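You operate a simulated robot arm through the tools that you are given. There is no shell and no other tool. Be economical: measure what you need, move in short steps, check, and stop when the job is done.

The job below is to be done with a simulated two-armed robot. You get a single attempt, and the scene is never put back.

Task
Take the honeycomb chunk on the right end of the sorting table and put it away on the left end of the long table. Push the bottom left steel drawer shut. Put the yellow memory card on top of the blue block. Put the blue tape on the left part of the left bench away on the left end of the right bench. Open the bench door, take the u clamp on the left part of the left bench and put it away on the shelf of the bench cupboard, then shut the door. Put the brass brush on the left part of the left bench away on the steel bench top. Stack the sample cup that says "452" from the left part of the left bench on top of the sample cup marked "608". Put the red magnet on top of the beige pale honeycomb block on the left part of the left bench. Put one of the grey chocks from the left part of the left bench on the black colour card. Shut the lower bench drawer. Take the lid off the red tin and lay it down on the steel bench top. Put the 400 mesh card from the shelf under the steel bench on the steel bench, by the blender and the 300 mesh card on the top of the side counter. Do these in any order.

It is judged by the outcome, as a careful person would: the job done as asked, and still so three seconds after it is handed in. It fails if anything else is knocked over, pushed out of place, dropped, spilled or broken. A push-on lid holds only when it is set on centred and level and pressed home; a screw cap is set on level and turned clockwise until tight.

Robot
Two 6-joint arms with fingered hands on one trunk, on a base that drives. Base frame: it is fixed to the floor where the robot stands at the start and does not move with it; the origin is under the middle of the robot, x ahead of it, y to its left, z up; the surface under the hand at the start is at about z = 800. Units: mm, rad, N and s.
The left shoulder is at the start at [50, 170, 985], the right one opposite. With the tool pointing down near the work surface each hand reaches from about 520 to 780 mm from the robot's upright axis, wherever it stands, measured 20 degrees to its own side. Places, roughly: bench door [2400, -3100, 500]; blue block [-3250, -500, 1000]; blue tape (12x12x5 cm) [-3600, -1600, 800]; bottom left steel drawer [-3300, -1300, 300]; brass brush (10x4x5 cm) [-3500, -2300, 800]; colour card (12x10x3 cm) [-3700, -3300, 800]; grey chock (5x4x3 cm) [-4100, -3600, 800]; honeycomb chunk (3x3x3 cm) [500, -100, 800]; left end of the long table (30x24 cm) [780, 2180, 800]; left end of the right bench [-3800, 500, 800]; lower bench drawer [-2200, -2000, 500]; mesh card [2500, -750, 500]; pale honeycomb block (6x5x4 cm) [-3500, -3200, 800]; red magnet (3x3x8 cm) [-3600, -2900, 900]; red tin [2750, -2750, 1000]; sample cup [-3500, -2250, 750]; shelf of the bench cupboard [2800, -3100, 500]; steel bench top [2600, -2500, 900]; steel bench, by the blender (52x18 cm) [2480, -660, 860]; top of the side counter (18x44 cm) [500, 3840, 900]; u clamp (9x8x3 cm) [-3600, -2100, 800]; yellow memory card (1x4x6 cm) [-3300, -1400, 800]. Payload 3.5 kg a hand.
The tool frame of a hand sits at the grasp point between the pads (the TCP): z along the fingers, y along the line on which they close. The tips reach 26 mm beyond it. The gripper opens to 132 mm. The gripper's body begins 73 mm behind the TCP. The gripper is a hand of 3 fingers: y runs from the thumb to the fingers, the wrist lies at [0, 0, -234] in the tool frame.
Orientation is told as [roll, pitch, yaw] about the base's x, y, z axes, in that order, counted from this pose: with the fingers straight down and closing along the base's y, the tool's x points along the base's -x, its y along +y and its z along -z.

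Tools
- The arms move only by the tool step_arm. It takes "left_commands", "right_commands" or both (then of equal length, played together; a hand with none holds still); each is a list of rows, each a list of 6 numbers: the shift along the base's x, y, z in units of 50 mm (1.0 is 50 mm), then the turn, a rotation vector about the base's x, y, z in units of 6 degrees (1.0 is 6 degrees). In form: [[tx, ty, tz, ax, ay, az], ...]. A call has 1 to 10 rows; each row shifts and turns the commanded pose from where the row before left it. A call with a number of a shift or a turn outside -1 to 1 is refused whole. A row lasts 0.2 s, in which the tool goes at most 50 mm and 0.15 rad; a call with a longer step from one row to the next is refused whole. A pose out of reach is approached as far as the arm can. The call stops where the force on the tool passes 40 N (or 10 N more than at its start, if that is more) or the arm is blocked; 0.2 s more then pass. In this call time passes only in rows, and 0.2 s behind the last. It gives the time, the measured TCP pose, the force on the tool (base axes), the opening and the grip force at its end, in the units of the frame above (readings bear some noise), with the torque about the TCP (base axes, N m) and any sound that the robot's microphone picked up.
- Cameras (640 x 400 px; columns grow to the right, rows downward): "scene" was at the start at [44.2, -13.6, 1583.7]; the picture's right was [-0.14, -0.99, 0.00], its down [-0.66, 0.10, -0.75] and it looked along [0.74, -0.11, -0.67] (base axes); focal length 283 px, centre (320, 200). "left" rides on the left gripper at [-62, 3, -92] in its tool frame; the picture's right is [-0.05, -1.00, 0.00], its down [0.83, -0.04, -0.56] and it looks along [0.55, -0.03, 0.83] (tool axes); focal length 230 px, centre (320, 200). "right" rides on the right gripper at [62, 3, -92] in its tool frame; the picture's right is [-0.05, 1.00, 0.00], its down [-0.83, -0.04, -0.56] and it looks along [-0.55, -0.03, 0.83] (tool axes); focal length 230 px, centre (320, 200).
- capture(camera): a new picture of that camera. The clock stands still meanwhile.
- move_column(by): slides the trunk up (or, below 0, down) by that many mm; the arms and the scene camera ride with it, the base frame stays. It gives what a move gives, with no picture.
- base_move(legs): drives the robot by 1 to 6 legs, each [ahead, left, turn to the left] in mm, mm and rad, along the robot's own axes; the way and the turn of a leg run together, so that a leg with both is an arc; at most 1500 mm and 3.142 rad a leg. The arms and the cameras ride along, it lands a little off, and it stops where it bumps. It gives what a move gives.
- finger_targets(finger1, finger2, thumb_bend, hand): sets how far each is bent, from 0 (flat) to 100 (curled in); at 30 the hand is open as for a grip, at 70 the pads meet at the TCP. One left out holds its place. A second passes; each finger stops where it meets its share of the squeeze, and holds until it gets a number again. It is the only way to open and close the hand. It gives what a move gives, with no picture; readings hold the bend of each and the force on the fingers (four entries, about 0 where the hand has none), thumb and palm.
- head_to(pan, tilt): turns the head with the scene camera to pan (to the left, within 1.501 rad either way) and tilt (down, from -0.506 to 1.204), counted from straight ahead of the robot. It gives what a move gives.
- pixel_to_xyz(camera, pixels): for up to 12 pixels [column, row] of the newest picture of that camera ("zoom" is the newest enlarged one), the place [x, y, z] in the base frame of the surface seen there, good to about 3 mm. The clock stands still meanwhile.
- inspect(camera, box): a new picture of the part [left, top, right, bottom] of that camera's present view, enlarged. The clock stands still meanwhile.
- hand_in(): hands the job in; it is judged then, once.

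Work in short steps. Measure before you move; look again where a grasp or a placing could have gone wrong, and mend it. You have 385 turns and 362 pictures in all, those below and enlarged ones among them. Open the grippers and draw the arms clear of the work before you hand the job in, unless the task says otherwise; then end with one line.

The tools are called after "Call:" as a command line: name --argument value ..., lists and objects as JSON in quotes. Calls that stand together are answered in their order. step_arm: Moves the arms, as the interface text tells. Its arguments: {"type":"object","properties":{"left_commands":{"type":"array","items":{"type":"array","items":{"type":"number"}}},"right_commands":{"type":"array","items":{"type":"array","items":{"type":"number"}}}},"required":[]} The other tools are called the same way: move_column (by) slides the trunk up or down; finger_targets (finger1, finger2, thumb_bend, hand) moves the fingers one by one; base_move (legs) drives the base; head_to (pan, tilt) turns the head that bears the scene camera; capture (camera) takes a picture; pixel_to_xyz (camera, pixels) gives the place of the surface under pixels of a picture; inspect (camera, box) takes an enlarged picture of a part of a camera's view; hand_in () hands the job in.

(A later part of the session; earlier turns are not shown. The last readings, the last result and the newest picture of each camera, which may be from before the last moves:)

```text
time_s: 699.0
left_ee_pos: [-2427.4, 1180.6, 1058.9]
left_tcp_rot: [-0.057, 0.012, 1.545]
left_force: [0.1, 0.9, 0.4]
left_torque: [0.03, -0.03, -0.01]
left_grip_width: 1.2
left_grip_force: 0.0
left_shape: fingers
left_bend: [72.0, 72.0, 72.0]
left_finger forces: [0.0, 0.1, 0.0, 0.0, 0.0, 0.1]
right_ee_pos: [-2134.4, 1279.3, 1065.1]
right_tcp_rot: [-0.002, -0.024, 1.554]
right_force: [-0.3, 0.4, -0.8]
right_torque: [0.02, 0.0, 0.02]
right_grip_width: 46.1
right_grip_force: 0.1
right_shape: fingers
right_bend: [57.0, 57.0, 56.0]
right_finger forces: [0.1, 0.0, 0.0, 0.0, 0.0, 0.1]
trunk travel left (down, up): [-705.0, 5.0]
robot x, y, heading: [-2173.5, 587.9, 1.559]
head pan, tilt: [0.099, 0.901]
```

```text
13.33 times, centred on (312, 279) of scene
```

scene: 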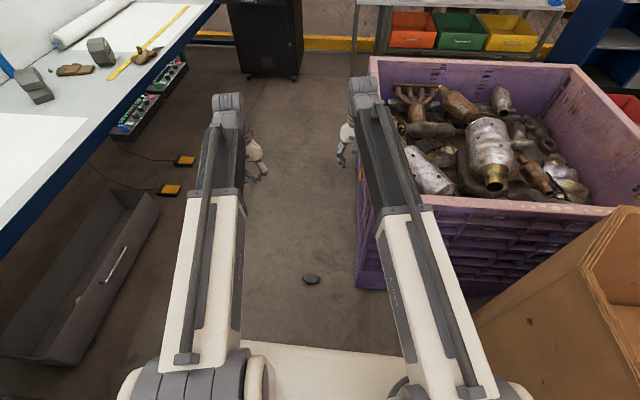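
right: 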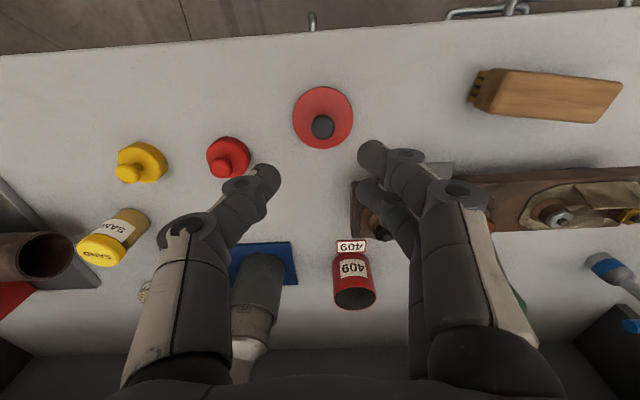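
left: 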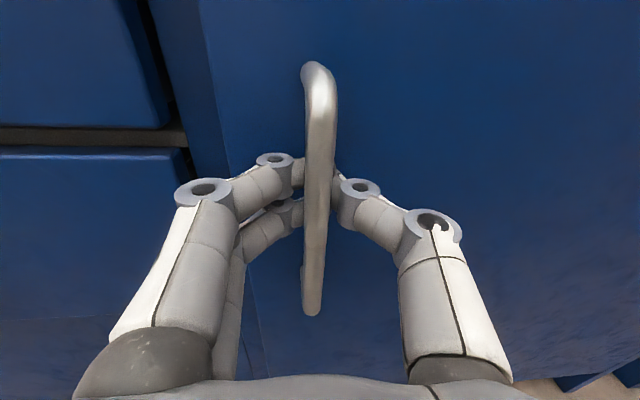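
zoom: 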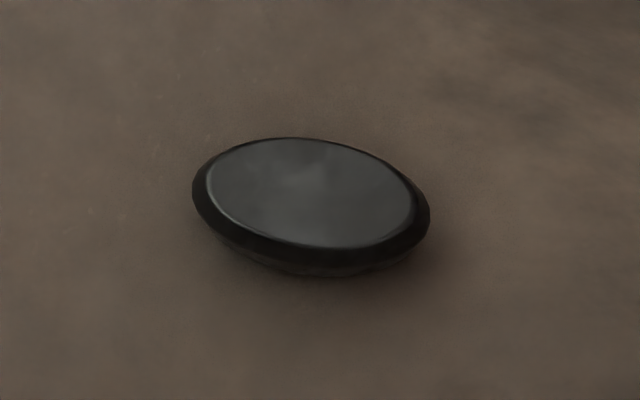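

The mouse lies upside-down at ~(-2290,1308), 100×60 mm. I'll pick it with the left hand (yawed +86°), so first position the base, retract the right hand from the crate, and turn the left hand.

Call:
base_move --legs '[[65, -45, 0]]'

Call:
step_arm --right_commands '[[0, -0.5, 0, 0, 0, 0], [0, -0.5, 0, 0, 0, 0], [0, -0.5, 0, 0, 0, 0], [0, -0.5, 0, 0, 0, 0], [0, -0.5, 0, 0, 0, 0], [0, -0.4, 0, 0, 0, 0], [0, 0, 0, 0, 0, 0], [0, 0, 0, 0, 0, 0], [0, 0, 0, 0, 0, 0], [0, 0, 0, 0, 0, 0]]' --left_commands '[[0, 0, 0, 0, 0, 1], [0, 0, 0, 0, 0, 1], [0, 0, 0, 0, 0, 1], [0, 0, 0, 0, 0, 1], [0, 0, 0, 0, 0, 1], [0, 0, 0, 0, 0, 1], [0, 0, 0, 0, 0, 1], [0, 0, 0, 0, 0, 1], [0, 0, 0, 0, 0, 1], [0, 0, 0, 0, 0, 1]]'

Call:
step_arm --left_commands '[[0, 0, 0, 0, 0, 1], [0, 0, 0, 0, 0, 1], [0, 0, 0, 0, 0, 1], [0, 0, 0, 0, 0, 1], [0, 0, 0, 0, 0, 0.3]]'

Call:
finger_targets --hand "left" --finger1 41 --finger2 41 --thumb_bend 41

Call:
move_column --by -400

Call:
move_column --by -290

Call:
capture --camera "left"

```text
time_s: 700.1
left_ee_pos: [-2380.1, 1248.5, 1058.4]
left_tcp_rot: [-0.056, 0.012, 1.544]
left_force: [-0.3, 0.2, -0.5]
left_torque: [-0.02, 0.01, 0.03]
left_grip_width: 1.0
left_grip_force: 0.1
left_shape: fingers
left_bend: [72.0, 72.0, 72.0]
left_finger forces: [0.1, 0.0, 0.0, 0.0, 0.1, 0.0]
right_ee_pos: [-2086.2, 1345.3, 1065.1]
right_tcp_rot: [-0.001, -0.025, 1.554]
right_force: [0.5, 0.6, -0.1]
right_torque: [-0.01, -0.03, 0.0]
right_grip_width: 46.2
right_grip_force: 0.1
right_shape: fingers
right_bend: [57.0, 57.0, 56.0]
right_finger forces: [0.0, 0.1, 0.1, 0.1, 0.1, 0.0]
trunk travel left (down, up): [-705.0, 5.0]
robot x, y, heading: [-2125.9, 653.5, 1.562]
head pan, tilt: [0.099, 0.901]
```

```text
time_s: 702.3
left_ee_pos: [-2381.3, 1246.6, 1058.6]
left_tcp_rot: [-0.056, 0.011, 2.594]
left_force: [0.4, 0.7, 0.2]
left_torque: [0.0, 0.0, 0.02]
left_grip_width: 1.1
left_grip_force: 0.0
left_shape: fingers
left_bend: [72.0, 72.0, 72.0]
left_finger forces: [0.0, 0.0, 0.0, 0.0, 0.1, 0.0]
right_ee_pos: [-2087.2, 1197.8, 1065.0]
right_tcp_rot: [-0.003, -0.025, 1.553]
right_force: [0.9, -0.6, 0.2]
right_torque: [-0.02, 0.0, 0.0]
right_grip_width: 46.0
right_grip_force: 0.2
right_shape: fingers
right_bend: [57.0, 57.0, 56.0]
right_finger forces: [0.0, 0.0, 0.0, 0.1, 0.0, 0.1]
trunk travel left (down, up): [-705.0, 5.0]
robot x, y, heading: [-2126.9, 656.6, 1.561]
head pan, tilt: [0.099, 0.901]
```

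```text
time_s: 703.5
left_ee_pos: [-2380.1, 1247.1, 1059.9]
left_tcp_rot: [-0.055, 0.012, 3.043]
left_force: [1.1, 0.4, 0.4]
left_torque: [-0.04, -0.03, 0.0]
left_grip_width: 1.3
left_grip_force: 0.1
left_shape: fingers
left_bend: [72.0, 72.0, 72.0]
left_finger forces: [0.1, 0.1, 0.1, 0.0, 0.0, 0.0]
right_ee_pos: [-2087.8, 1197.4, 1064.2]
right_tcp_rot: [-0.002, -0.026, 1.553]
right_force: [0.0, -0.1, 0.3]
right_torque: [0.0, 0.01, -0.01]
right_grip_width: 46.2
right_grip_force: 0.1
right_shape: fingers
right_bend: [57.0, 57.0, 56.0]
right_finger forces: [0.0, 0.1, 0.0, 0.0, 0.0, 0.0]
trunk travel left (down, up): [-705.0, 5.0]
robot x, y, heading: [-2126.0, 654.1, 1.56]
head pan, tilt: [0.099, 0.901]
```

```text
time_s: 704.5
left_ee_pos: [-2381.1, 1246.3, 1058.7]
left_tcp_rot: [-0.055, 0.012, 3.042]
left_force: [-0.1, 0.6, -0.4]
left_torque: [0.01, 0.0, 0.01]
left_grip_width: 97.4
left_grip_force: 0.1
left_shape: fingers
left_bend: [41.0, 41.0, 41.0]
left_finger forces: [0.1, 0.1, 0.0, 0.0, 0.0, 0.0]
right_ee_pos: [-2087.0, 1197.6, 1064.9]
right_tcp_rot: [-0.001, -0.026, 1.554]
right_force: [-0.1, 0.0, -0.2]
right_torque: [0.03, -0.04, 0.03]
right_grip_width: 45.7
right_grip_force: 0.0
right_shape: fingers
right_bend: [57.0, 57.0, 56.0]
right_finger forces: [0.1, 0.1, 0.0, 0.0, 0.0, 0.1]
trunk travel left (down, up): [-705.0, 5.0]
robot x, y, heading: [-2126.0, 652.2, 1.565]
head pan, tilt: [0.099, 0.901]
```

```text
time_s: 708.3
left_ee_pos: [-2381.2, 1246.3, 658.9]
left_tcp_rot: [-0.057, 0.012, 3.042]
left_force: [-0.4, -0.2, 0.2]
left_torque: [-0.03, 0.0, 0.0]
left_grip_width: 97.6
left_grip_force: 0.1
left_shape: fingers
left_bend: [41.0, 41.0, 41.0]
left_finger forces: [0.0, 0.0, 0.1, 0.0, 0.0, 0.0]
right_ee_pos: [-2087.1, 1199.0, 664.9]
right_tcp_rot: [0.0, -0.025, 1.554]
right_force: [-0.2, 0.3, 0.5]
right_torque: [0.03, 0.0, 0.02]
right_grip_width: 45.9
right_grip_force: 0.2
right_shape: fingers
right_bend: [57.0, 57.0, 56.0]
right_finger forces: [0.0, 0.0, 0.0, 0.0, 0.0, 0.1]
trunk travel left (down, up): [-305.0, 405.0]
robot x, y, heading: [-2124.9, 658.6, 1.561]
head pan, tilt: [0.099, 0.901]
```

```text
time_s: 711.2
left_ee_pos: [-2381.3, 1246.6, 369.0]
left_tcp_rot: [-0.057, 0.013, 3.043]
left_force: [-0.5, 0.4, 0.4]
left_torque: [0.02, 0.03, -0.01]
left_grip_width: 97.7
left_grip_force: 0.0
left_shape: fingers
left_bend: [41.0, 41.0, 41.0]
left_finger forces: [0.1, 0.1, 0.0, 0.1, 0.0, 0.0]
right_ee_pos: [-2087.0, 1198.2, 374.7]
right_tcp_rot: [-0.002, -0.026, 1.553]
right_force: [-0.1, 0.8, 0.8]
right_torque: [0.02, -0.03, -0.02]
right_grip_width: 45.6
right_grip_force: 0.1
right_shape: fingers
right_bend: [57.0, 57.0, 56.0]
right_finger forces: [0.0, 0.0, 0.0, 0.0, 0.0, 0.0]
trunk travel left (down, up): [-15.0, 695.0]
robot x, y, heading: [-2122.2, 652.5, 1.556]
head pan, tilt: [0.099, 0.901]
```

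```text
130 pictures are left
```

left: 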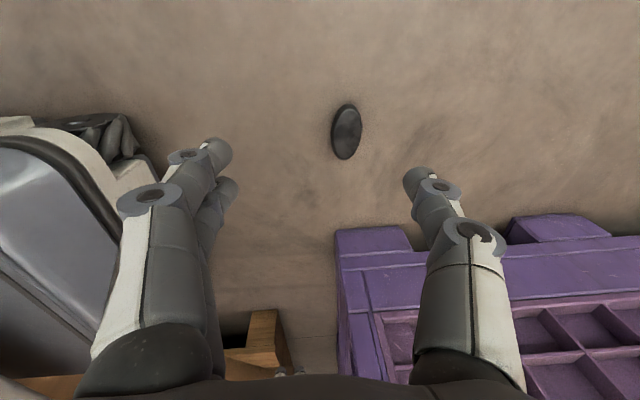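

Call:
pixel_to_xyz --camera "left" --pixels '[[346, 132], [346, 106], [346, 157], [333, 130], [360, 130], [350, 110], [342, 155], [346, 240], [305, 130]]'

```text
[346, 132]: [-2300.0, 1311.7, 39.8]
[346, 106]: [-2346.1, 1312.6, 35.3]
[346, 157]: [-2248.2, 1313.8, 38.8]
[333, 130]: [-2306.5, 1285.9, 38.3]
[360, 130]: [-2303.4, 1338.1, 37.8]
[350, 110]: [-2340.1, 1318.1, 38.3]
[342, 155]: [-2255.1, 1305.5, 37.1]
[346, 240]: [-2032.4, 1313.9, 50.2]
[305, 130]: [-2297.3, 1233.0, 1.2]
```

Mouse centre (-2297,1312), rim top z 38. I move over it and descend to z≈33.

Call:
step_arm --left_commands '[[0.85, 0.4, 0, 0, 0, -0.5], [0.83, 0.9, -0.1, 0, 0, 0], [0, 0, -0.95, 0, 0, 0], [0, 0, -0.95, 0, 0, 0], [0, 0, -0.95, 0, 0, 0]]'

Call:
capture --camera "left"

```text
refused: row 2 steps farther than a row can; nothing moved
```

```text
129 pictures are left
```

left: 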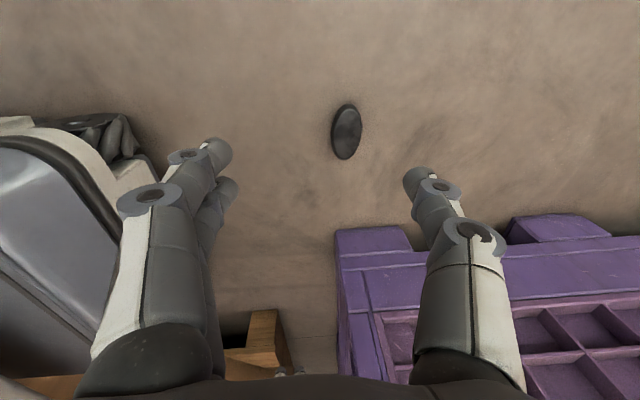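

Call:
step_arm --left_commands '[[0.56, 0.44, 0, 0, 0, -0.5], [0.56, 0.44, 0, 0, 0, 0], [0.56, 0.43, 0, 0, 0, 0], [0, 0, -0.95, 0, 0, 0], [0, 0, -0.95, 0, 0, 0], [0, 0, -0.95, 0, 0, 0], [0, 0, -0.95, 0, 0, 0], [0, 0, -0.7, 0, 0, 0]]'

Call:
capture --camera "left"

```text
time_s: 713.0
left_ee_pos: [-2296.4, 1312.2, 144.9]
left_tcp_rot: [-0.056, 0.012, 2.991]
left_force: [-0.1, -0.6, 0.0]
left_torque: [0.0, 0.04, -0.01]
left_grip_width: 97.8
left_grip_force: 0.1
left_shape: fingers
left_bend: [41.0, 41.0, 41.0]
left_finger forces: [0.0, 0.0, 0.0, 0.1, 0.0, 0.1]
right_ee_pos: [-2086.2, 1198.5, 375.4]
right_tcp_rot: [-0.002, -0.024, 1.553]
right_force: [-0.5, 0.3, -0.4]
right_torque: [-0.02, 0.02, -0.04]
right_grip_width: 46.0
right_grip_force: 0.0
right_shape: fingers
right_bend: [57.0, 57.0, 56.0]
right_finger forces: [0.0, 0.0, 0.1, 0.0, 0.0, 0.0]
trunk travel left (down, up): [-15.0, 695.0]
robot x, y, heading: [-2127.6, 657.6, 1.564]
head pan, tilt: [0.099, 0.901]
```

```text
128 pictures are left
```

left: 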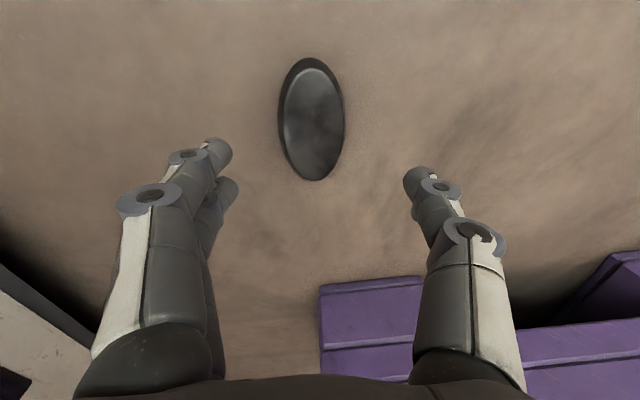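

Call:
pixel_to_xyz --camera "left" --pixels '[[312, 120], [306, 60], [316, 178], [282, 115], [342, 122]]'

```text
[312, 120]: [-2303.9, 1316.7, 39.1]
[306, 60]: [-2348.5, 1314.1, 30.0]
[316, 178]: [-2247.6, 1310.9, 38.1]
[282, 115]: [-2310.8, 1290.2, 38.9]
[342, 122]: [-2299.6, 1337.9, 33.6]
```

Call:
step_arm --left_commands '[[-0.04, 0.02, -0.9, 0, 0, 0], [0, 0, -0.9, 0, 0, 0], [0, 0, -0.4, 0, 0, 0]]'

Call:
finger_targets --hand "left" --finger1 68 --finger2 68 --thumb_bend 68

Call:
capture --camera "left"

```text
time_s: 713.8
left_ee_pos: [-2298.1, 1313.4, 33.4]
left_tcp_rot: [-0.058, 0.011, 2.99]
left_force: [1.4, 0.2, 13.2]
left_torque: [-0.66, 0.16, 0.09]
left_grip_width: 98.7
left_grip_force: 6.1
left_shape: fingers
left_bend: [41.0, 41.0, 41.0]
left_finger forces: [9.9, 2.4, 0.1, 0.1, 0.0, 0.0]
right_ee_pos: [-2086.7, 1198.5, 376.3]
right_tcp_rot: [-0.001, -0.028, 1.554]
right_force: [0.8, -0.6, -0.3]
right_torque: [-0.01, -0.01, -0.03]
right_grip_width: 45.8
right_grip_force: 0.1
right_shape: fingers
right_bend: [57.0, 57.0, 56.0]
right_finger forces: [0.0, 0.0, 0.0, 0.0, 0.0, 0.0]
trunk travel left (down, up): [-15.0, 695.0]
robot x, y, heading: [-2125.9, 655.8, 1.562]
head pan, tilt: [0.099, 0.901]
```

```text
time_s: 714.8
left_ee_pos: [-2299.4, 1312.2, 33.6]
left_tcp_rot: [-0.054, 0.012, 2.991]
left_force: [-3.6, -15.9, 26.3]
left_torque: [-1.79, 0.37, 0.05]
left_grip_width: 56.6
left_grip_force: 20.8
left_shape: fingers
left_bend: [51.0, 57.0, 65.0]
left_finger forces: [14.4, 19.6, 0.0, 0.0, 6.4, 0.0]
right_ee_pos: [-2086.9, 1197.9, 375.8]
right_tcp_rot: [-0.002, -0.026, 1.552]
right_force: [0.3, 0.2, 0.3]
right_torque: [0.02, 0.02, -0.02]
right_grip_width: 45.8
right_grip_force: 0.0
right_shape: fingers
right_bend: [57.0, 57.0, 56.0]
right_finger forces: [0.0, 0.0, 0.0, 0.0, 0.0, 0.0]
trunk travel left (down, up): [-15.0, 695.0]
robot x, y, heading: [-2125.5, 655.4, 1.559]
head pan, tilt: [0.099, 0.901]
```

```text
127 pictures are left
```

left: 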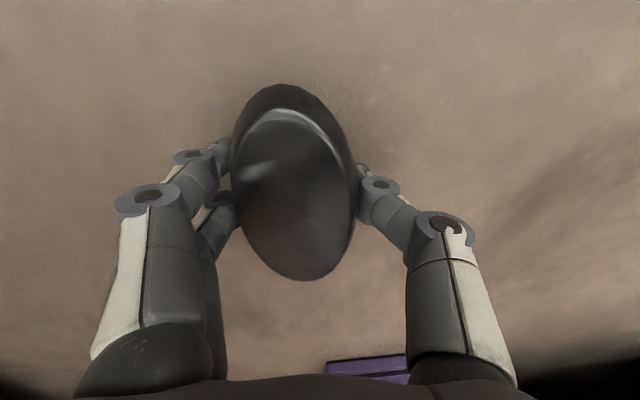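

Call:
step_arm --left_commands '[[0, 0, 0.2, 0, 0, 0], [0, 0, 0.6, 0, 0, 0], [0, 0, 0.9, 0, 0, 0]]'

Call:
capture --camera "left"

```text
time_s: 715.6
left_ee_pos: [-2299.7, 1313.8, 118.1]
left_tcp_rot: [-0.056, 0.012, 2.992]
left_force: [0.3, 0.3, -0.9]
left_torque: [0.0, 0.0, -0.06]
left_grip_width: 46.7
left_grip_force: 13.4
left_shape: fingers
left_bend: [59.0, 57.0, 64.0]
left_finger forces: [5.1, 8.9, 0.0, 0.0, 12.7, 0.0]
right_ee_pos: [-2085.8, 1198.1, 375.8]
right_tcp_rot: [-0.001, -0.025, 1.554]
right_force: [-0.1, -0.9, -0.2]
right_torque: [0.0, 0.04, -0.03]
right_grip_width: 45.9
right_grip_force: 0.1
right_shape: fingers
right_bend: [57.0, 57.0, 56.0]
right_finger forces: [0.0, 0.0, 0.0, 0.0, 0.0, 0.0]
trunk travel left (down, up): [-15.0, 695.0]
robot x, y, heading: [-2124.6, 650.7, 1.555]
head pan, tilt: [0.099, 0.901]
```

```text
126 pictures are left
```

left: 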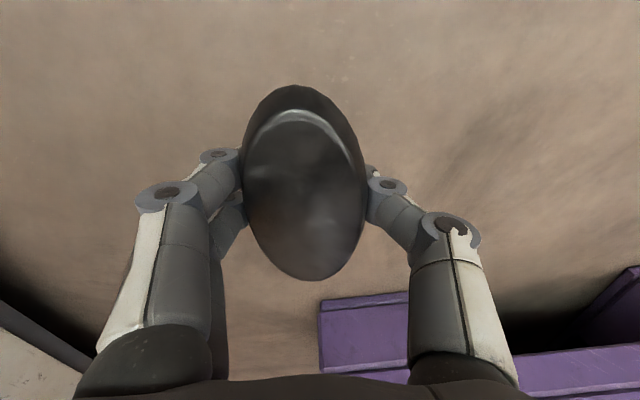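

Mouse held. I raise the trunk and hand and turn its yaw back to the robot's heading, then reverse toward the kiosk's south side.

Call:
move_column --by 400

Call:
move_column --by 290

Call:
step_arm --left_commands '[[0, -0.3, 0.6, 0, 0, -1], [0, -0.3, 0.6, 0, 0, -1], [0, -0.2, 0.6, 0, 0, -1], [0, 0, 0.6, 0, 0, -1], [0, 0, 0.6, 0, 0, -1], [0, 0, 0.6, 0, 0, -1], [0, 0, 0.6, 0, 0, -1], [0, 0, 0.6, 0, 0, -1], [0, 0, 0.3, 0, 0, -1], [0, 0, 0, 0, 0, -1]]'

Call:
step_arm --left_commands '[[0, 0, 0, 0, 0, -1], [0, 0, 0, 0, 0, -1], [0, 0, 0, 0, 0, -1], [0, 0, 0, 0, 0, -0.6]]'

Call:
base_move --legs '[[-60, 60, 0], [-750, 0, 0], [-720, 0, 0]]'

Call:
capture --camera "left"

```text
time_s: 719.5
left_ee_pos: [-2299.4, 1313.4, 518.2]
left_tcp_rot: [-0.056, 0.011, 2.99]
left_force: [0.0, 0.7, -0.9]
left_torque: [0.01, 0.0, -0.03]
left_grip_width: 46.2
left_grip_force: 13.7
left_shape: fingers
left_bend: [59.0, 57.0, 64.0]
left_finger forces: [5.2, 8.9, 0.0, 0.0, 12.8, 0.1]
right_ee_pos: [-2086.3, 1198.8, 775.1]
right_tcp_rot: [-0.002, -0.024, 1.553]
right_force: [0.3, -0.4, -0.2]
right_torque: [0.01, -0.01, 0.02]
right_grip_width: 45.9
right_grip_force: 0.0
right_shape: fingers
right_bend: [57.0, 57.0, 56.0]
right_finger forces: [0.1, 0.0, 0.0, 0.1, 0.1, 0.0]
trunk travel left (down, up): [-415.0, 295.0]
robot x, y, heading: [-2124.4, 656.4, 1.564]
head pan, tilt: [0.099, 0.901]
```

```text
time_s: 722.4
left_ee_pos: [-2299.9, 1314.0, 808.1]
left_tcp_rot: [-0.055, 0.013, 2.989]
left_force: [-0.2, 0.7, -0.2]
left_torque: [-0.01, 0.0, -0.02]
left_grip_width: 46.8
left_grip_force: 13.4
left_shape: fingers
left_bend: [59.0, 57.0, 64.0]
left_finger forces: [5.2, 8.9, 0.1, 0.0, 12.7, 0.1]
right_ee_pos: [-2085.6, 1198.3, 1064.7]
right_tcp_rot: [-0.002, -0.025, 1.553]
right_force: [-0.5, -0.4, 0.9]
right_torque: [-0.02, 0.01, 0.04]
right_grip_width: 45.8
right_grip_force: 0.1
right_shape: fingers
right_bend: [57.0, 57.0, 56.0]
right_finger forces: [0.0, 0.1, 0.1, 0.1, 0.0, 0.0]
trunk travel left (down, up): [-705.0, 5.0]
robot x, y, heading: [-2125.5, 656.1, 1.559]
head pan, tilt: [0.099, 0.901]
```

```text
time_s: 724.6
left_ee_pos: [-2299.2, 1273.2, 1064.9]
left_tcp_rot: [-0.055, 0.012, 1.941]
left_force: [0.0, 0.5, -0.7]
left_torque: [0.01, -0.01, -0.03]
left_grip_width: 46.6
left_grip_force: 13.0
left_shape: fingers
left_bend: [59.0, 57.0, 64.0]
left_finger forces: [5.1, 8.9, 0.0, 0.0, 12.7, 0.0]
right_ee_pos: [-2086.6, 1197.9, 1064.8]
right_tcp_rot: [-0.001, -0.025, 1.554]
right_force: [-0.7, -0.5, 0.1]
right_torque: [0.0, 0.01, -0.02]
right_grip_width: 45.8
right_grip_force: 0.1
right_shape: fingers
right_bend: [57.0, 57.0, 56.0]
right_finger forces: [0.0, 0.0, 0.1, 0.1, 0.1, 0.0]
trunk travel left (down, up): [-705.0, 5.0]
robot x, y, heading: [-2122.7, 653.3, 1.558]
head pan, tilt: [0.099, 0.901]
```

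```text
time_s: 725.6
left_ee_pos: [-2298.8, 1273.6, 1064.5]
left_tcp_rot: [-0.056, 0.012, 1.562]
left_force: [0.5, -0.1, -0.9]
left_torque: [0.0, -0.04, 0.03]
left_grip_width: 46.4
left_grip_force: 13.3
left_shape: fingers
left_bend: [59.0, 57.0, 64.0]
left_finger forces: [5.1, 8.9, 0.0, 0.0, 12.6, 0.0]
right_ee_pos: [-2086.3, 1199.2, 1064.7]
right_tcp_rot: [-0.002, -0.025, 1.553]
right_force: [0.3, 0.0, 0.6]
right_torque: [0.01, 0.01, 0.0]
right_grip_width: 46.1
right_grip_force: 0.2
right_shape: fingers
right_bend: [57.0, 57.0, 56.0]
right_finger forces: [0.0, 0.0, 0.0, 0.0, 0.0, 0.0]
trunk travel left (down, up): [-705.0, 5.0]
robot x, y, heading: [-2130.8, 653.2, 1.559]
head pan, tilt: [0.099, 0.901]
```

```text
time_s: 733.8
left_ee_pos: [-2368.6, -236.6, 1063.5]
left_tcp_rot: [-0.054, 0.013, 1.557]
left_force: [0.1, -0.7, -0.5]
left_torque: [0.02, 0.01, -0.01]
left_grip_width: 46.4
left_grip_force: 13.3
left_shape: fingers
left_bend: [59.0, 57.0, 64.0]
left_finger forces: [5.2, 8.8, 0.0, 0.0, 12.6, 0.0]
right_ee_pos: [-2155.7, -313.2, 1065.9]
right_tcp_rot: [0.001, -0.027, 1.543]
right_force: [-0.2, -0.7, -0.2]
right_torque: [0.05, 0.0, 0.01]
right_grip_width: 45.6
right_grip_force: 0.0
right_shape: fingers
right_bend: [57.0, 57.0, 56.0]
right_finger forces: [0.1, 0.0, 0.0, 0.0, 0.0, 0.1]
trunk travel left (down, up): [-705.0, 5.0]
robot x, y, heading: [-2200.4, -858.2, 1.553]
head pan, tilt: [0.099, 0.901]
```

```text
125 pictures are left
```

left: 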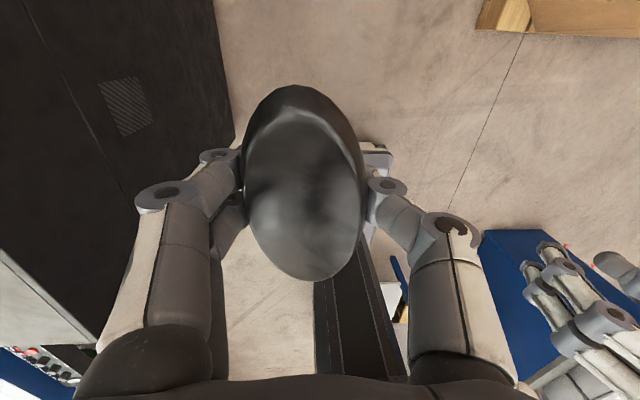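

Call:
base_move --legs '[[-230, 150, 0], [-70, 250, 0.01], [-60, 0, 0]]'

Call:
head_to --pan 0.2 --tilt 0.8

Call:
capture --camera "scene"

```text
time_s: 737.7
left_ee_pos: [-2775.3, -585.9, 1064.8]
left_tcp_rot: [-0.056, 0.009, 1.556]
left_force: [-0.6, 0.0, -0.8]
left_torque: [0.04, 0.01, 0.02]
left_grip_width: 46.5
left_grip_force: 13.7
left_shape: fingers
left_bend: [59.0, 57.0, 64.0]
left_finger forces: [5.1, 8.9, 0.0, 0.0, 12.6, 0.0]
right_ee_pos: [-2565.1, -664.0, 1065.5]
right_tcp_rot: [-0.002, -0.027, 1.543]
right_force: [0.2, -0.9, -0.3]
right_torque: [0.03, 0.03, 0.04]
right_grip_width: 46.0
right_grip_force: 0.0
right_shape: fingers
right_bend: [57.0, 57.0, 56.0]
right_finger forces: [0.0, 0.0, 0.1, 0.0, 0.1, 0.0]
trunk travel left (down, up): [-705.0, 5.0]
robot x, y, heading: [-2607.0, -1204.9, 1.554]
head pan, tilt: [0.099, 0.901]
```

```text
time_s: 738.4
left_ee_pos: [-2775.9, -585.7, 1064.1]
left_tcp_rot: [-0.056, 0.013, 1.557]
left_force: [-0.2, 0.2, -0.3]
left_torque: [0.02, 0.02, 0.01]
left_grip_width: 46.6
left_grip_force: 12.7
left_shape: fingers
left_bend: [59.0, 57.0, 64.0]
left_finger forces: [5.0, 8.9, 0.0, 0.0, 12.5, 0.0]
right_ee_pos: [-2564.3, -663.2, 1063.7]
right_tcp_rot: [-0.002, -0.026, 1.544]
right_force: [-0.5, -0.6, 0.6]
right_torque: [0.0, 0.04, -0.03]
right_grip_width: 45.9
right_grip_force: 0.0
right_shape: fingers
right_bend: [57.0, 57.0, 56.0]
right_finger forces: [0.1, 0.0, 0.0, 0.0, 0.0, 0.1]
trunk travel left (down, up): [-705.0, 5.0]
robot x, y, heading: [-2613.4, -1207.8, 1.548]
head pan, tilt: [0.201, 0.799]
```

```text
124 pictures are left
```

scene: 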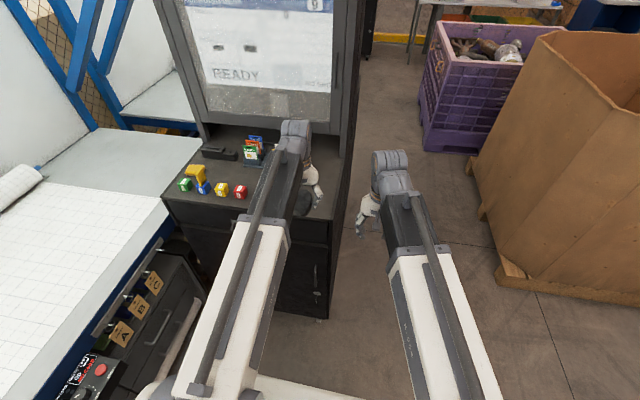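

The desk's right part is empty where the mouse belongs. I back off 90 mm and pitch the left hand to ~105° (tool pointing forward and slightly up) so the mouse base faces me/downward.

Call:
base_move --legs '[[-90, 0, 0.015]]'

Call:
step_arm --left_commands '[[0, 0.3, 0.2, 1, 0, 0], [0, 0.3, 0.2, 1, 0, 0], [0, 0.3, 0.2, 1, 0, 0], [0, 0.3, 0.2, 1, 0, 0], [0, 0.3, 0, 1, 0, 0], [0, 0.2, 0, 1, 0, 0], [0, 0, 0, 1, 0, 0], [0, 0, 0, 1, 0, 0], [0, 0, 0, 1, 0, 0]]'

Call:
step_arm --left_commands '[[0, 0, 0, 1, 0, 0], [0, 0, 0, 1, 0, 0], [0, 0, 0, 1, 0, 0], [0, 0, 0, 1, 0, 0], [0, 0, 0, 1, 0, 0], [0, 0, 0, 1, 0, 0]]'

Call:
capture --camera "scene"

Call:
capture --camera "left"

```text
time_s: 739.5
left_ee_pos: [-2788.0, -680.3, 1064.1]
left_tcp_rot: [-0.057, 0.012, 1.573]
left_force: [-0.2, 0.4, 0.0]
left_torque: [0.01, -0.01, 0.0]
left_grip_width: 46.5
left_grip_force: 13.5
left_shape: fingers
left_bend: [59.0, 57.0, 64.0]
left_finger forces: [5.1, 8.9, 0.1, 0.0, 12.6, 0.0]
right_ee_pos: [-2575.2, -755.0, 1066.1]
right_tcp_rot: [-0.001, -0.026, 1.559]
right_force: [0.3, -0.4, -0.9]
right_torque: [0.02, -0.04, -0.01]
right_grip_width: 45.9
right_grip_force: 0.1
right_shape: fingers
right_bend: [57.0, 57.0, 56.0]
right_finger forces: [0.1, 0.0, 0.1, 0.0, 0.1, 0.0]
trunk travel left (down, up): [-705.0, 5.0]
robot x, y, heading: [-2608.9, -1294.3, 1.571]
head pan, tilt: [0.201, 0.799]
```

```text
time_s: 741.5
left_ee_pos: [-2787.3, -594.3, 1105.0]
left_tcp_rot: [-0.058, -0.931, 1.572]
left_force: [-0.5, 0.1, -0.1]
left_torque: [0.0, 0.02, -0.04]
left_grip_width: 46.1
left_grip_force: 13.0
left_shape: fingers
left_bend: [59.0, 57.0, 64.0]
left_finger forces: [4.8, 8.9, 0.1, 0.0, 12.4, 0.0]
right_ee_pos: [-2575.5, -752.1, 1064.4]
right_tcp_rot: [-0.002, -0.026, 1.56]
right_force: [-0.4, -0.5, 0.2]
right_torque: [-0.03, 0.0, -0.02]
right_grip_width: 45.9
right_grip_force: 0.0
right_shape: fingers
right_bend: [57.0, 57.0, 56.0]
right_finger forces: [0.0, 0.0, 0.1, 0.0, 0.0, 0.1]
trunk travel left (down, up): [-705.0, 5.0]
robot x, y, heading: [-2612.2, -1296.8, 1.569]
head pan, tilt: [0.201, 0.799]
```

```text
time_s: 742.9
left_ee_pos: [-2779.3, -594.4, 1102.8]
left_tcp_rot: [-0.109, -1.43, 1.59]
left_force: [0.9, -1.0, -0.6]
left_torque: [0.02, -0.01, 0.0]
left_grip_width: 46.0
left_grip_force: 13.1
left_shape: fingers
left_bend: [59.0, 57.0, 64.0]
left_finger forces: [4.7, 8.6, 0.1, 0.0, 12.1, 0.0]
left hand out of reach, approached as far as the arm can: row 5, 6
right_ee_pos: [-2574.4, -752.1, 1064.9]
right_tcp_rot: [-0.001, -0.025, 1.559]
right_force: [0.1, 0.0, 0.0]
right_torque: [-0.04, -0.03, 0.01]
right_grip_width: 45.8
right_grip_force: 0.0
right_shape: fingers
right_bend: [57.0, 57.0, 56.0]
right_finger forces: [0.1, 0.0, 0.0, 0.0, 0.1, 0.0]
trunk travel left (down, up): [-705.0, 5.0]
robot x, y, heading: [-2615.4, -1301.9, 1.57]
head pan, tilt: [0.201, 0.799]
```

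```text
123 pictures are left
```

scene: 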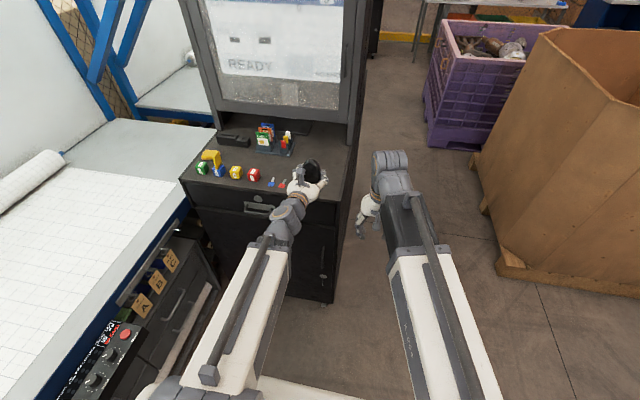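

```text
122 pictures are left
```

left: 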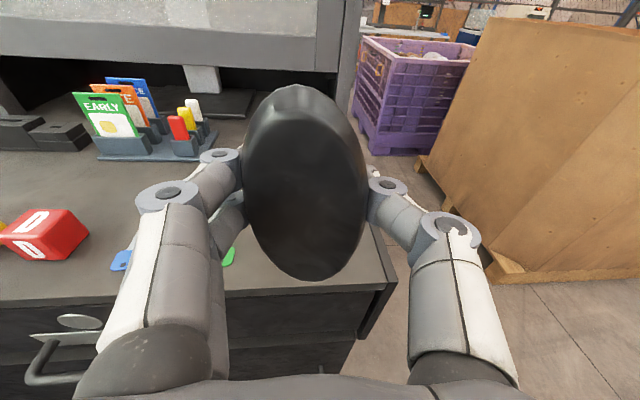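

Call:
base_move --legs '[[-130, 0, 0]]'

Call:
step_arm --left_commands '[[0, 0.7, 0, 0, 0, 0], [0, 0.7, 0, 0, 0, 0], [0, 0.7, 0, 0, 0, 0], [0, 0.3, 0, 1, 0, 0], [0, 0, 0, 1, 0, 0], [0, 0, 0, 1, 0, 0]]'

Call:
capture --camera "scene"

```text
time_s: 744.2
left_ee_pos: [-2778.3, -725.3, 1102.9]
left_tcp_rot: [-0.106, -1.43, 1.584]
left_force: [-0.1, -0.2, -0.8]
left_torque: [-0.01, 0.01, 0.0]
left_grip_width: 45.9
left_grip_force: 12.7
left_shape: fingers
left_bend: [59.0, 57.0, 64.0]
left_finger forces: [4.7, 8.7, 0.1, 0.1, 12.1, 0.1]
right_ee_pos: [-2575.6, -884.1, 1065.2]
right_tcp_rot: [-0.002, -0.025, 1.562]
right_force: [-0.7, -0.6, -0.7]
right_torque: [0.0, -0.03, -0.01]
right_grip_width: 45.9
right_grip_force: 0.0
right_shape: fingers
right_bend: [57.0, 57.0, 56.0]
right_finger forces: [0.0, 0.0, 0.1, 0.0, 0.0, 0.0]
trunk travel left (down, up): [-705.0, 5.0]
robot x, y, heading: [-2608.9, -1424.1, 1.561]
head pan, tilt: [0.201, 0.799]
```

```text
time_s: 745.6
left_ee_pos: [-2777.8, -609.5, 1102.7]
left_tcp_rot: [3.055, -1.396, -1.58]
left_force: [-0.1, -0.3, -1.3]
left_torque: [-0.01, -0.02, 0.02]
left_grip_width: 46.1
left_grip_force: 12.3
left_shape: fingers
left_bend: [59.0, 57.0, 64.0]
left_finger forces: [4.4, 8.4, 0.0, 0.0, 11.9, 0.0]
left hand out of reach, approached as far as the arm can: row 4
right_ee_pos: [-2574.8, -883.7, 1065.1]
right_tcp_rot: [-0.002, -0.025, 1.558]
right_force: [0.6, 0.8, 0.5]
right_torque: [0.0, 0.0, 0.0]
right_grip_width: 45.8
right_grip_force: 0.0
right_shape: fingers
right_bend: [57.0, 57.0, 56.0]
right_finger forces: [0.1, 0.0, 0.0, 0.1, 0.1, 0.1]
trunk travel left (down, up): [-705.0, 5.0]
robot x, y, heading: [-2611.5, -1427.6, 1.566]
head pan, tilt: [0.201, 0.799]
```

```text
121 pictures are left
```

scene: 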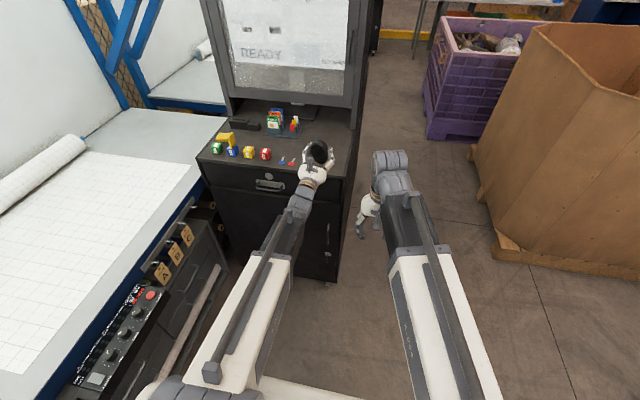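

Pitch is now ~100°. I advance: base +110, arm the rest, to stand the mouse's lower end on the desk at y≈-430 (TCP ≈(-2755,-440,1025)).

Call:
base_move --legs '[[110, 0, 0]]'

Call:
step_arm --left_commands '[[0.25, 0.5, -0.4, 0, 0, 0], [0.2, 0.5, -0.4, 0, 0, 0], [0, 0.2, -0.4, 0, 0, 0]]'

Call:
inspect --camera "scene" --box '[230, 100, 390, 220]'

Call:
capture --camera "left"

```text
time_s: 746.8
left_ee_pos: [-2778.9, -497.1, 1100.8]
left_tcp_rot: [3.058, -1.401, -1.579]
left_force: [-0.7, 0.4, -1.9]
left_torque: [0.05, -0.02, -0.01]
left_grip_width: 45.7
left_grip_force: 12.1
left_shape: fingers
left_bend: [59.0, 57.0, 64.0]
left_finger forces: [4.6, 8.3, 0.0, 0.0, 11.8, 0.0]
right_ee_pos: [-2576.0, -771.3, 1064.8]
right_tcp_rot: [0.0, -0.024, 1.563]
right_force: [-0.4, -0.1, -0.6]
right_torque: [-0.01, -0.02, 0.01]
right_grip_width: 46.1
right_grip_force: 0.0
right_shape: fingers
right_bend: [57.0, 57.0, 56.0]
right_finger forces: [0.0, 0.0, 0.0, 0.0, 0.0, 0.0]
trunk travel left (down, up): [-705.0, 5.0]
robot x, y, heading: [-2613.9, -1316.6, 1.568]
head pan, tilt: [0.201, 0.799]
```

```text
time_s: 747.6
left_ee_pos: [-2779.8, -434.6, 1046.2]
left_tcp_rot: [3.045, -1.399, -1.579]
left_force: [-0.4, 0.3, -0.8]
left_torque: [0.01, -0.02, 0.05]
left_grip_width: 45.5
left_grip_force: 12.6
left_shape: fingers
left_bend: [59.0, 57.0, 64.0]
left_finger forces: [4.6, 8.4, 0.0, 0.0, 11.8, 0.0]
left hand out of reach, approached as far as the arm can: row 1, 2, 3
right_ee_pos: [-2575.4, -772.3, 1065.0]
right_tcp_rot: [-0.003, -0.025, 1.563]
right_force: [0.6, 0.6, -0.3]
right_torque: [0.03, 0.0, -0.06]
right_grip_width: 45.9
right_grip_force: 0.0
right_shape: fingers
right_bend: [57.0, 57.0, 56.0]
right_finger forces: [0.1, 0.1, 0.0, 0.0, 0.0, 0.0]
trunk travel left (down, up): [-705.0, 5.0]
robot x, y, heading: [-2614.8, -1318.1, 1.568]
head pan, tilt: [0.201, 0.799]
```

```text
3.33 times, centred on (310, 160) of scene
```

zoom: 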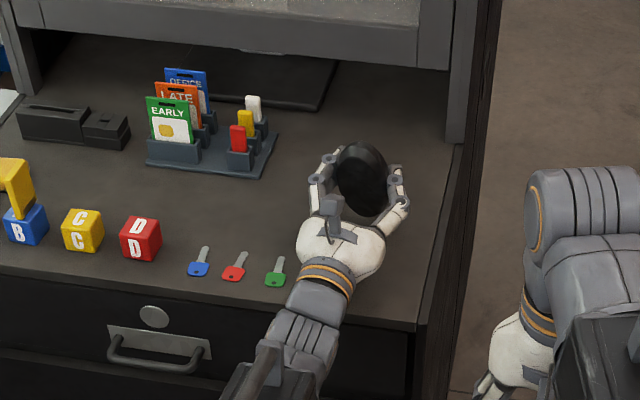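

```text
119 pictures are left
```

left: 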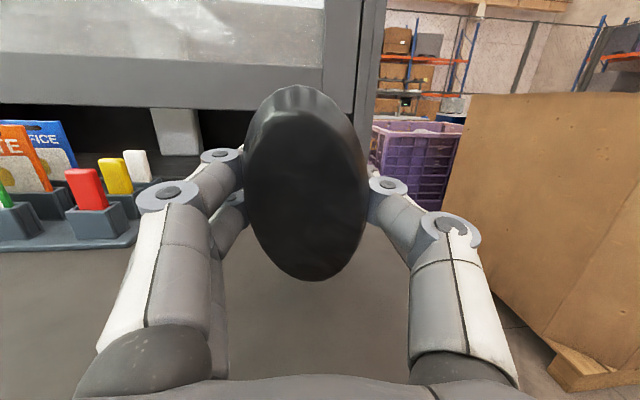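

Call:
base_move --legs '[[0, -25, 0]]'

Call:
capture --camera "left"

Call:
pixel_to_xyz --camera "left" --pixels '[[300, 115], [305, 268], [305, 190], [252, 190], [362, 185], [300, 92], [305, 278], [305, 310]]'

```text
time_s: 748.4
left_ee_pos: [-2752.6, -435.7, 1047.8]
left_tcp_rot: [3.039, -1.4, -1.571]
left_force: [0.4, 0.0, -0.5]
left_torque: [-0.03, -0.01, 0.01]
left_grip_width: 45.9
left_grip_force: 12.1
left_shape: fingers
left_bend: [59.0, 57.0, 64.0]
left_finger forces: [4.5, 8.4, 0.1, 0.0, 11.9, 0.0]
right_ee_pos: [-2548.9, -771.7, 1064.7]
right_tcp_rot: [0.001, -0.026, 1.561]
right_force: [0.3, -0.5, 0.1]
right_torque: [0.01, 0.02, 0.0]
right_grip_width: 46.1
right_grip_force: 0.0
right_shape: fingers
right_bend: [57.0, 57.0, 56.0]
right_finger forces: [0.0, 0.0, 0.0, 0.1, 0.0, 0.1]
trunk travel left (down, up): [-705.0, 5.0]
robot x, y, heading: [-2585.0, -1313.1, 1.568]
head pan, tilt: [0.201, 0.799]
```

```text
118 pictures are left
```

left: 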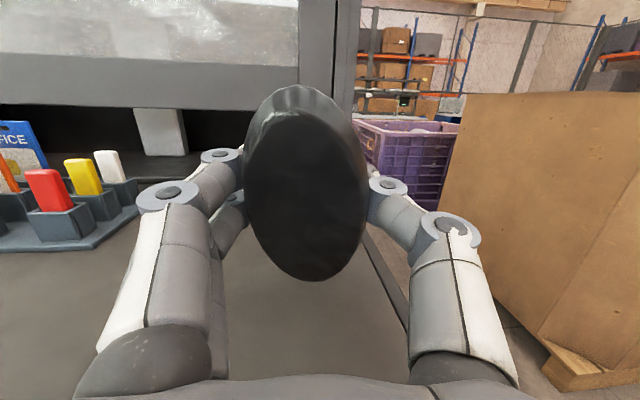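

```text
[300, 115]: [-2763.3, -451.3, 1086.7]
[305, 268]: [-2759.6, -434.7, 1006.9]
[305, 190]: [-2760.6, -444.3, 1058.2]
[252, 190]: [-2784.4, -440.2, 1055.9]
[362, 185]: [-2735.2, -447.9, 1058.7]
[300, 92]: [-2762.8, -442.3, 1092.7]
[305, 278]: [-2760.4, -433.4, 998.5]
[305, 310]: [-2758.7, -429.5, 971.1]
```

Mouse leans ~12° toward me, lower end 27 mm above the desk. I lower to contact.

Call:
step_arm --left_commands '[[0, 0, -0.3, 0, 0, 0], [0, 0, -0.1, 0, 0, 0], [0, 0, -0.06, 0, 0, 0]]'

Call:
step_arm --left_commands '[[0, 0, -0.08, 0, 0, 0]]'

Call:
capture --camera "left"

```text
time_s: 749.2
left_ee_pos: [-2753.9, -437.3, 1028.5]
left_tcp_rot: [3.04, -1.395, -1.577]
left_force: [-0.1, 0.8, 12.3]
left_torque: [0.25, 0.05, 0.01]
left_grip_width: 45.9
left_grip_force: 13.6
left_shape: fingers
left_bend: [59.0, 57.0, 64.0]
left_finger forces: [5.8, 8.3, 0.0, 0.0, 13.2, 0.0]
right_ee_pos: [-2550.0, -773.7, 1064.9]
right_tcp_rot: [-0.002, -0.025, 1.563]
right_force: [-1.1, 0.8, -0.5]
right_torque: [0.0, -0.04, -0.01]
right_grip_width: 45.9
right_grip_force: 0.1
right_shape: fingers
right_bend: [57.0, 57.0, 56.0]
right_finger forces: [0.0, 0.0, 0.0, 0.0, 0.0, 0.0]
trunk travel left (down, up): [-705.0, 5.0]
robot x, y, heading: [-2584.6, -1316.4, 1.569]
head pan, tilt: [0.201, 0.799]
```

```text
time_s: 749.6
left_ee_pos: [-2755.0, -437.8, 1022.5]
left_tcp_rot: [3.035, -1.4, -1.574]
left_force: [-0.8, -1.0, 18.0]
left_torque: [-2.58, 0.31, -0.04]
left_grip_width: 42.8
left_grip_force: 10.6
left_shape: fingers
left_bend: [61.0, 60.0, 65.0]
left_finger forces: [4.1, 7.3, 0.0, 0.0, 10.9, 0.0]
right_ee_pos: [-2549.5, -773.2, 1066.5]
right_tcp_rot: [-0.004, -0.027, 1.563]
right_force: [0.0, -0.6, -0.2]
right_torque: [0.02, 0.04, 0.0]
right_grip_width: 46.0
right_grip_force: 0.1
right_shape: fingers
right_bend: [57.0, 57.0, 56.0]
right_finger forces: [0.1, 0.0, 0.0, 0.1, 0.1, 0.0]
trunk travel left (down, up): [-705.0, 5.0]
robot x, y, heading: [-2584.5, -1316.2, 1.572]
head pan, tilt: [0.201, 0.799]
```

```text
117 pictures are left
```

left: 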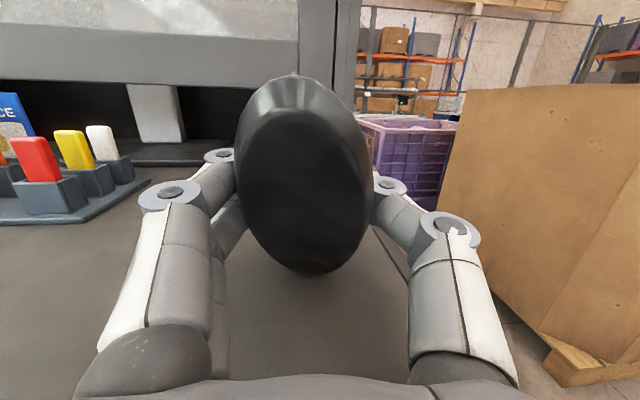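

Contact made (the gripper body also touches the desk edge). I raise 3 mm and open the fingers so the mouse tips back base-down.

Call:
step_arm --left_commands '[[0, 0, 0.07, 0, 0, 0]]'

Call:
finger_targets --hand "left" --finger1 46 --finger2 46 --thumb_bend 50

Call:
capture --camera "left"

Call:
inspect --camera "scene" --box '[230, 100, 390, 220]'

```text
time_s: 750.0
left_ee_pos: [-2753.6, -436.9, 1023.1]
left_tcp_rot: [3.04, -1.402, -1.575]
left_force: [0.6, -0.9, 2.6]
left_torque: [0.0, -0.02, -0.01]
left_grip_width: 42.7
left_grip_force: 10.6
left_shape: fingers
left_bend: [61.0, 60.0, 65.0]
left_finger forces: [4.3, 6.9, 0.0, 0.0, 11.2, 0.1]
right_ee_pos: [-2549.4, -772.1, 1065.1]
right_tcp_rot: [-0.002, -0.023, 1.562]
right_force: [-0.1, 0.8, -0.3]
right_torque: [-0.05, 0.04, -0.02]
right_grip_width: 46.0
right_grip_force: 0.1
right_shape: fingers
right_bend: [57.0, 57.0, 56.0]
right_finger forces: [0.0, 0.1, 0.0, 0.0, 0.1, 0.1]
trunk travel left (down, up): [-705.0, 5.0]
robot x, y, heading: [-2585.3, -1318.7, 1.571]
head pan, tilt: [0.201, 0.799]
```

```text
time_s: 751.0
left_ee_pos: [-2753.8, -437.4, 1025.4]
left_tcp_rot: [3.042, -1.401, -1.577]
left_force: [-0.2, -0.8, 0.4]
left_torque: [-0.01, 0.01, -0.01]
left_grip_width: 74.1
left_grip_force: 0.1
left_shape: fingers
left_bend: [46.0, 46.0, 50.0]
left_finger forces: [0.1, 0.1, 0.0, 0.0, 0.0, 0.1]
right_ee_pos: [-2550.8, -772.7, 1064.7]
right_tcp_rot: [-0.001, -0.023, 1.561]
right_force: [0.7, -0.3, 0.6]
right_torque: [0.0, 0.02, 0.0]
right_grip_width: 45.8
right_grip_force: 0.1
right_shape: fingers
right_bend: [57.0, 57.0, 56.0]
right_finger forces: [0.0, 0.0, 0.0, 0.0, 0.0, 0.0]
trunk travel left (down, up): [-705.0, 5.0]
robot x, y, heading: [-2585.9, -1315.3, 1.569]
head pan, tilt: [0.201, 0.799]
```

```text
116 pictures are left
```

left: 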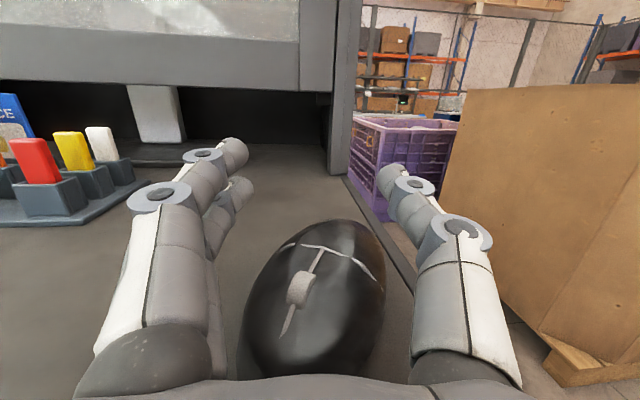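

```text
3.33 times, centred on (310, 160) of scene
```

zoom: 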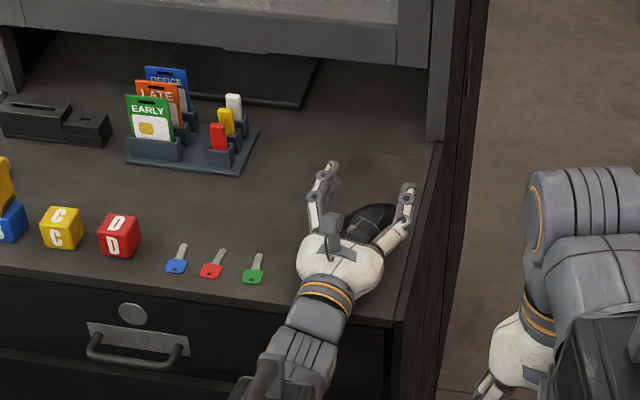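

The mouse tipped right-side up (wheel toward the screen). I withdraw the hand straight back.

Call:
base_move --legs '[[-60, 0, 0], [-140, 0, 0]]'

Call:
capture --camera "left"

Call:
capture --camera "scene"

```text
time_s: 752.9
left_ee_pos: [-2757.1, -634.1, 1024.7]
left_tcp_rot: [3.042, -1.401, -1.576]
left_force: [-0.4, -0.5, 0.4]
left_torque: [-0.02, 0.01, -0.02]
left_grip_width: 74.2
left_grip_force: 0.1
left_shape: fingers
left_bend: [46.0, 46.0, 50.0]
left_finger forces: [0.0, 0.0, 0.1, 0.0, 0.1, 0.0]
right_ee_pos: [-2552.0, -969.7, 1065.2]
right_tcp_rot: [-0.003, -0.027, 1.564]
right_force: [0.0, -1.1, 0.8]
right_torque: [-0.02, -0.02, 0.02]
right_grip_width: 46.3
right_grip_force: 0.1
right_shape: fingers
right_bend: [57.0, 57.0, 56.0]
right_finger forces: [0.0, 0.0, 0.0, 0.1, 0.1, 0.1]
trunk travel left (down, up): [-705.0, 5.0]
robot x, y, heading: [-2587.9, -1513.0, 1.566]
head pan, tilt: [0.201, 0.799]
```

```text
114 pictures are left
```

left: 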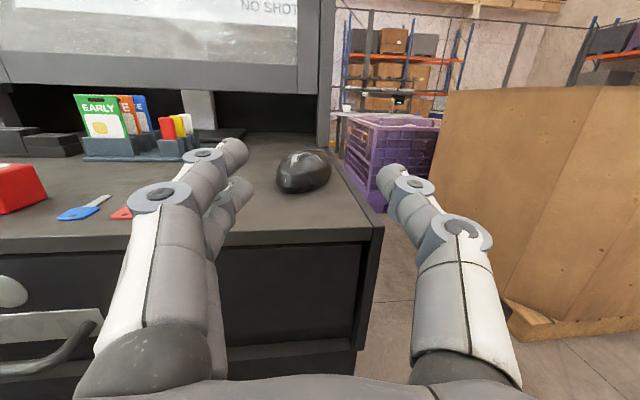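

```text
113 pictures are left
```

scene: 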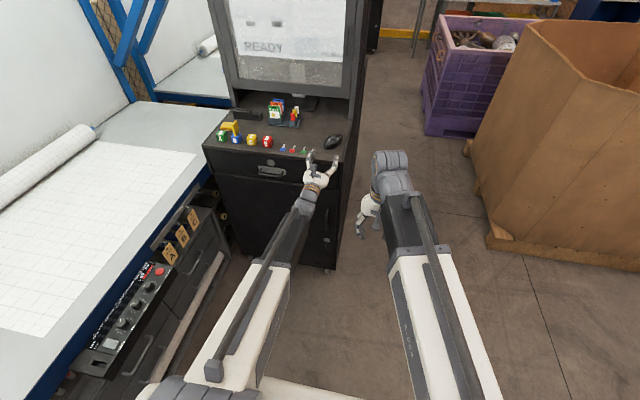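

Call:
pixel_to_xyz --camera "left" --pixels '[[303, 172], [280, 180], [328, 175], [300, 188], [305, 152]]'

Call:
inspect --camera "scene" --box '[210, 95, 350, 175]'

```text
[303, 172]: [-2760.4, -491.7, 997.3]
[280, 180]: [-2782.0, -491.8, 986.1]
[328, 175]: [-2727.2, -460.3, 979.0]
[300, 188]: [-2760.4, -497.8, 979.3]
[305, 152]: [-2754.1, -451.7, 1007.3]
```

```text
4.57 times, centred on (280, 135) of scene
```

zoom: 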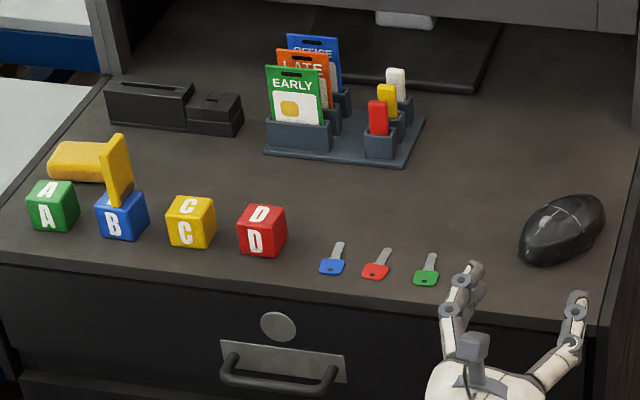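

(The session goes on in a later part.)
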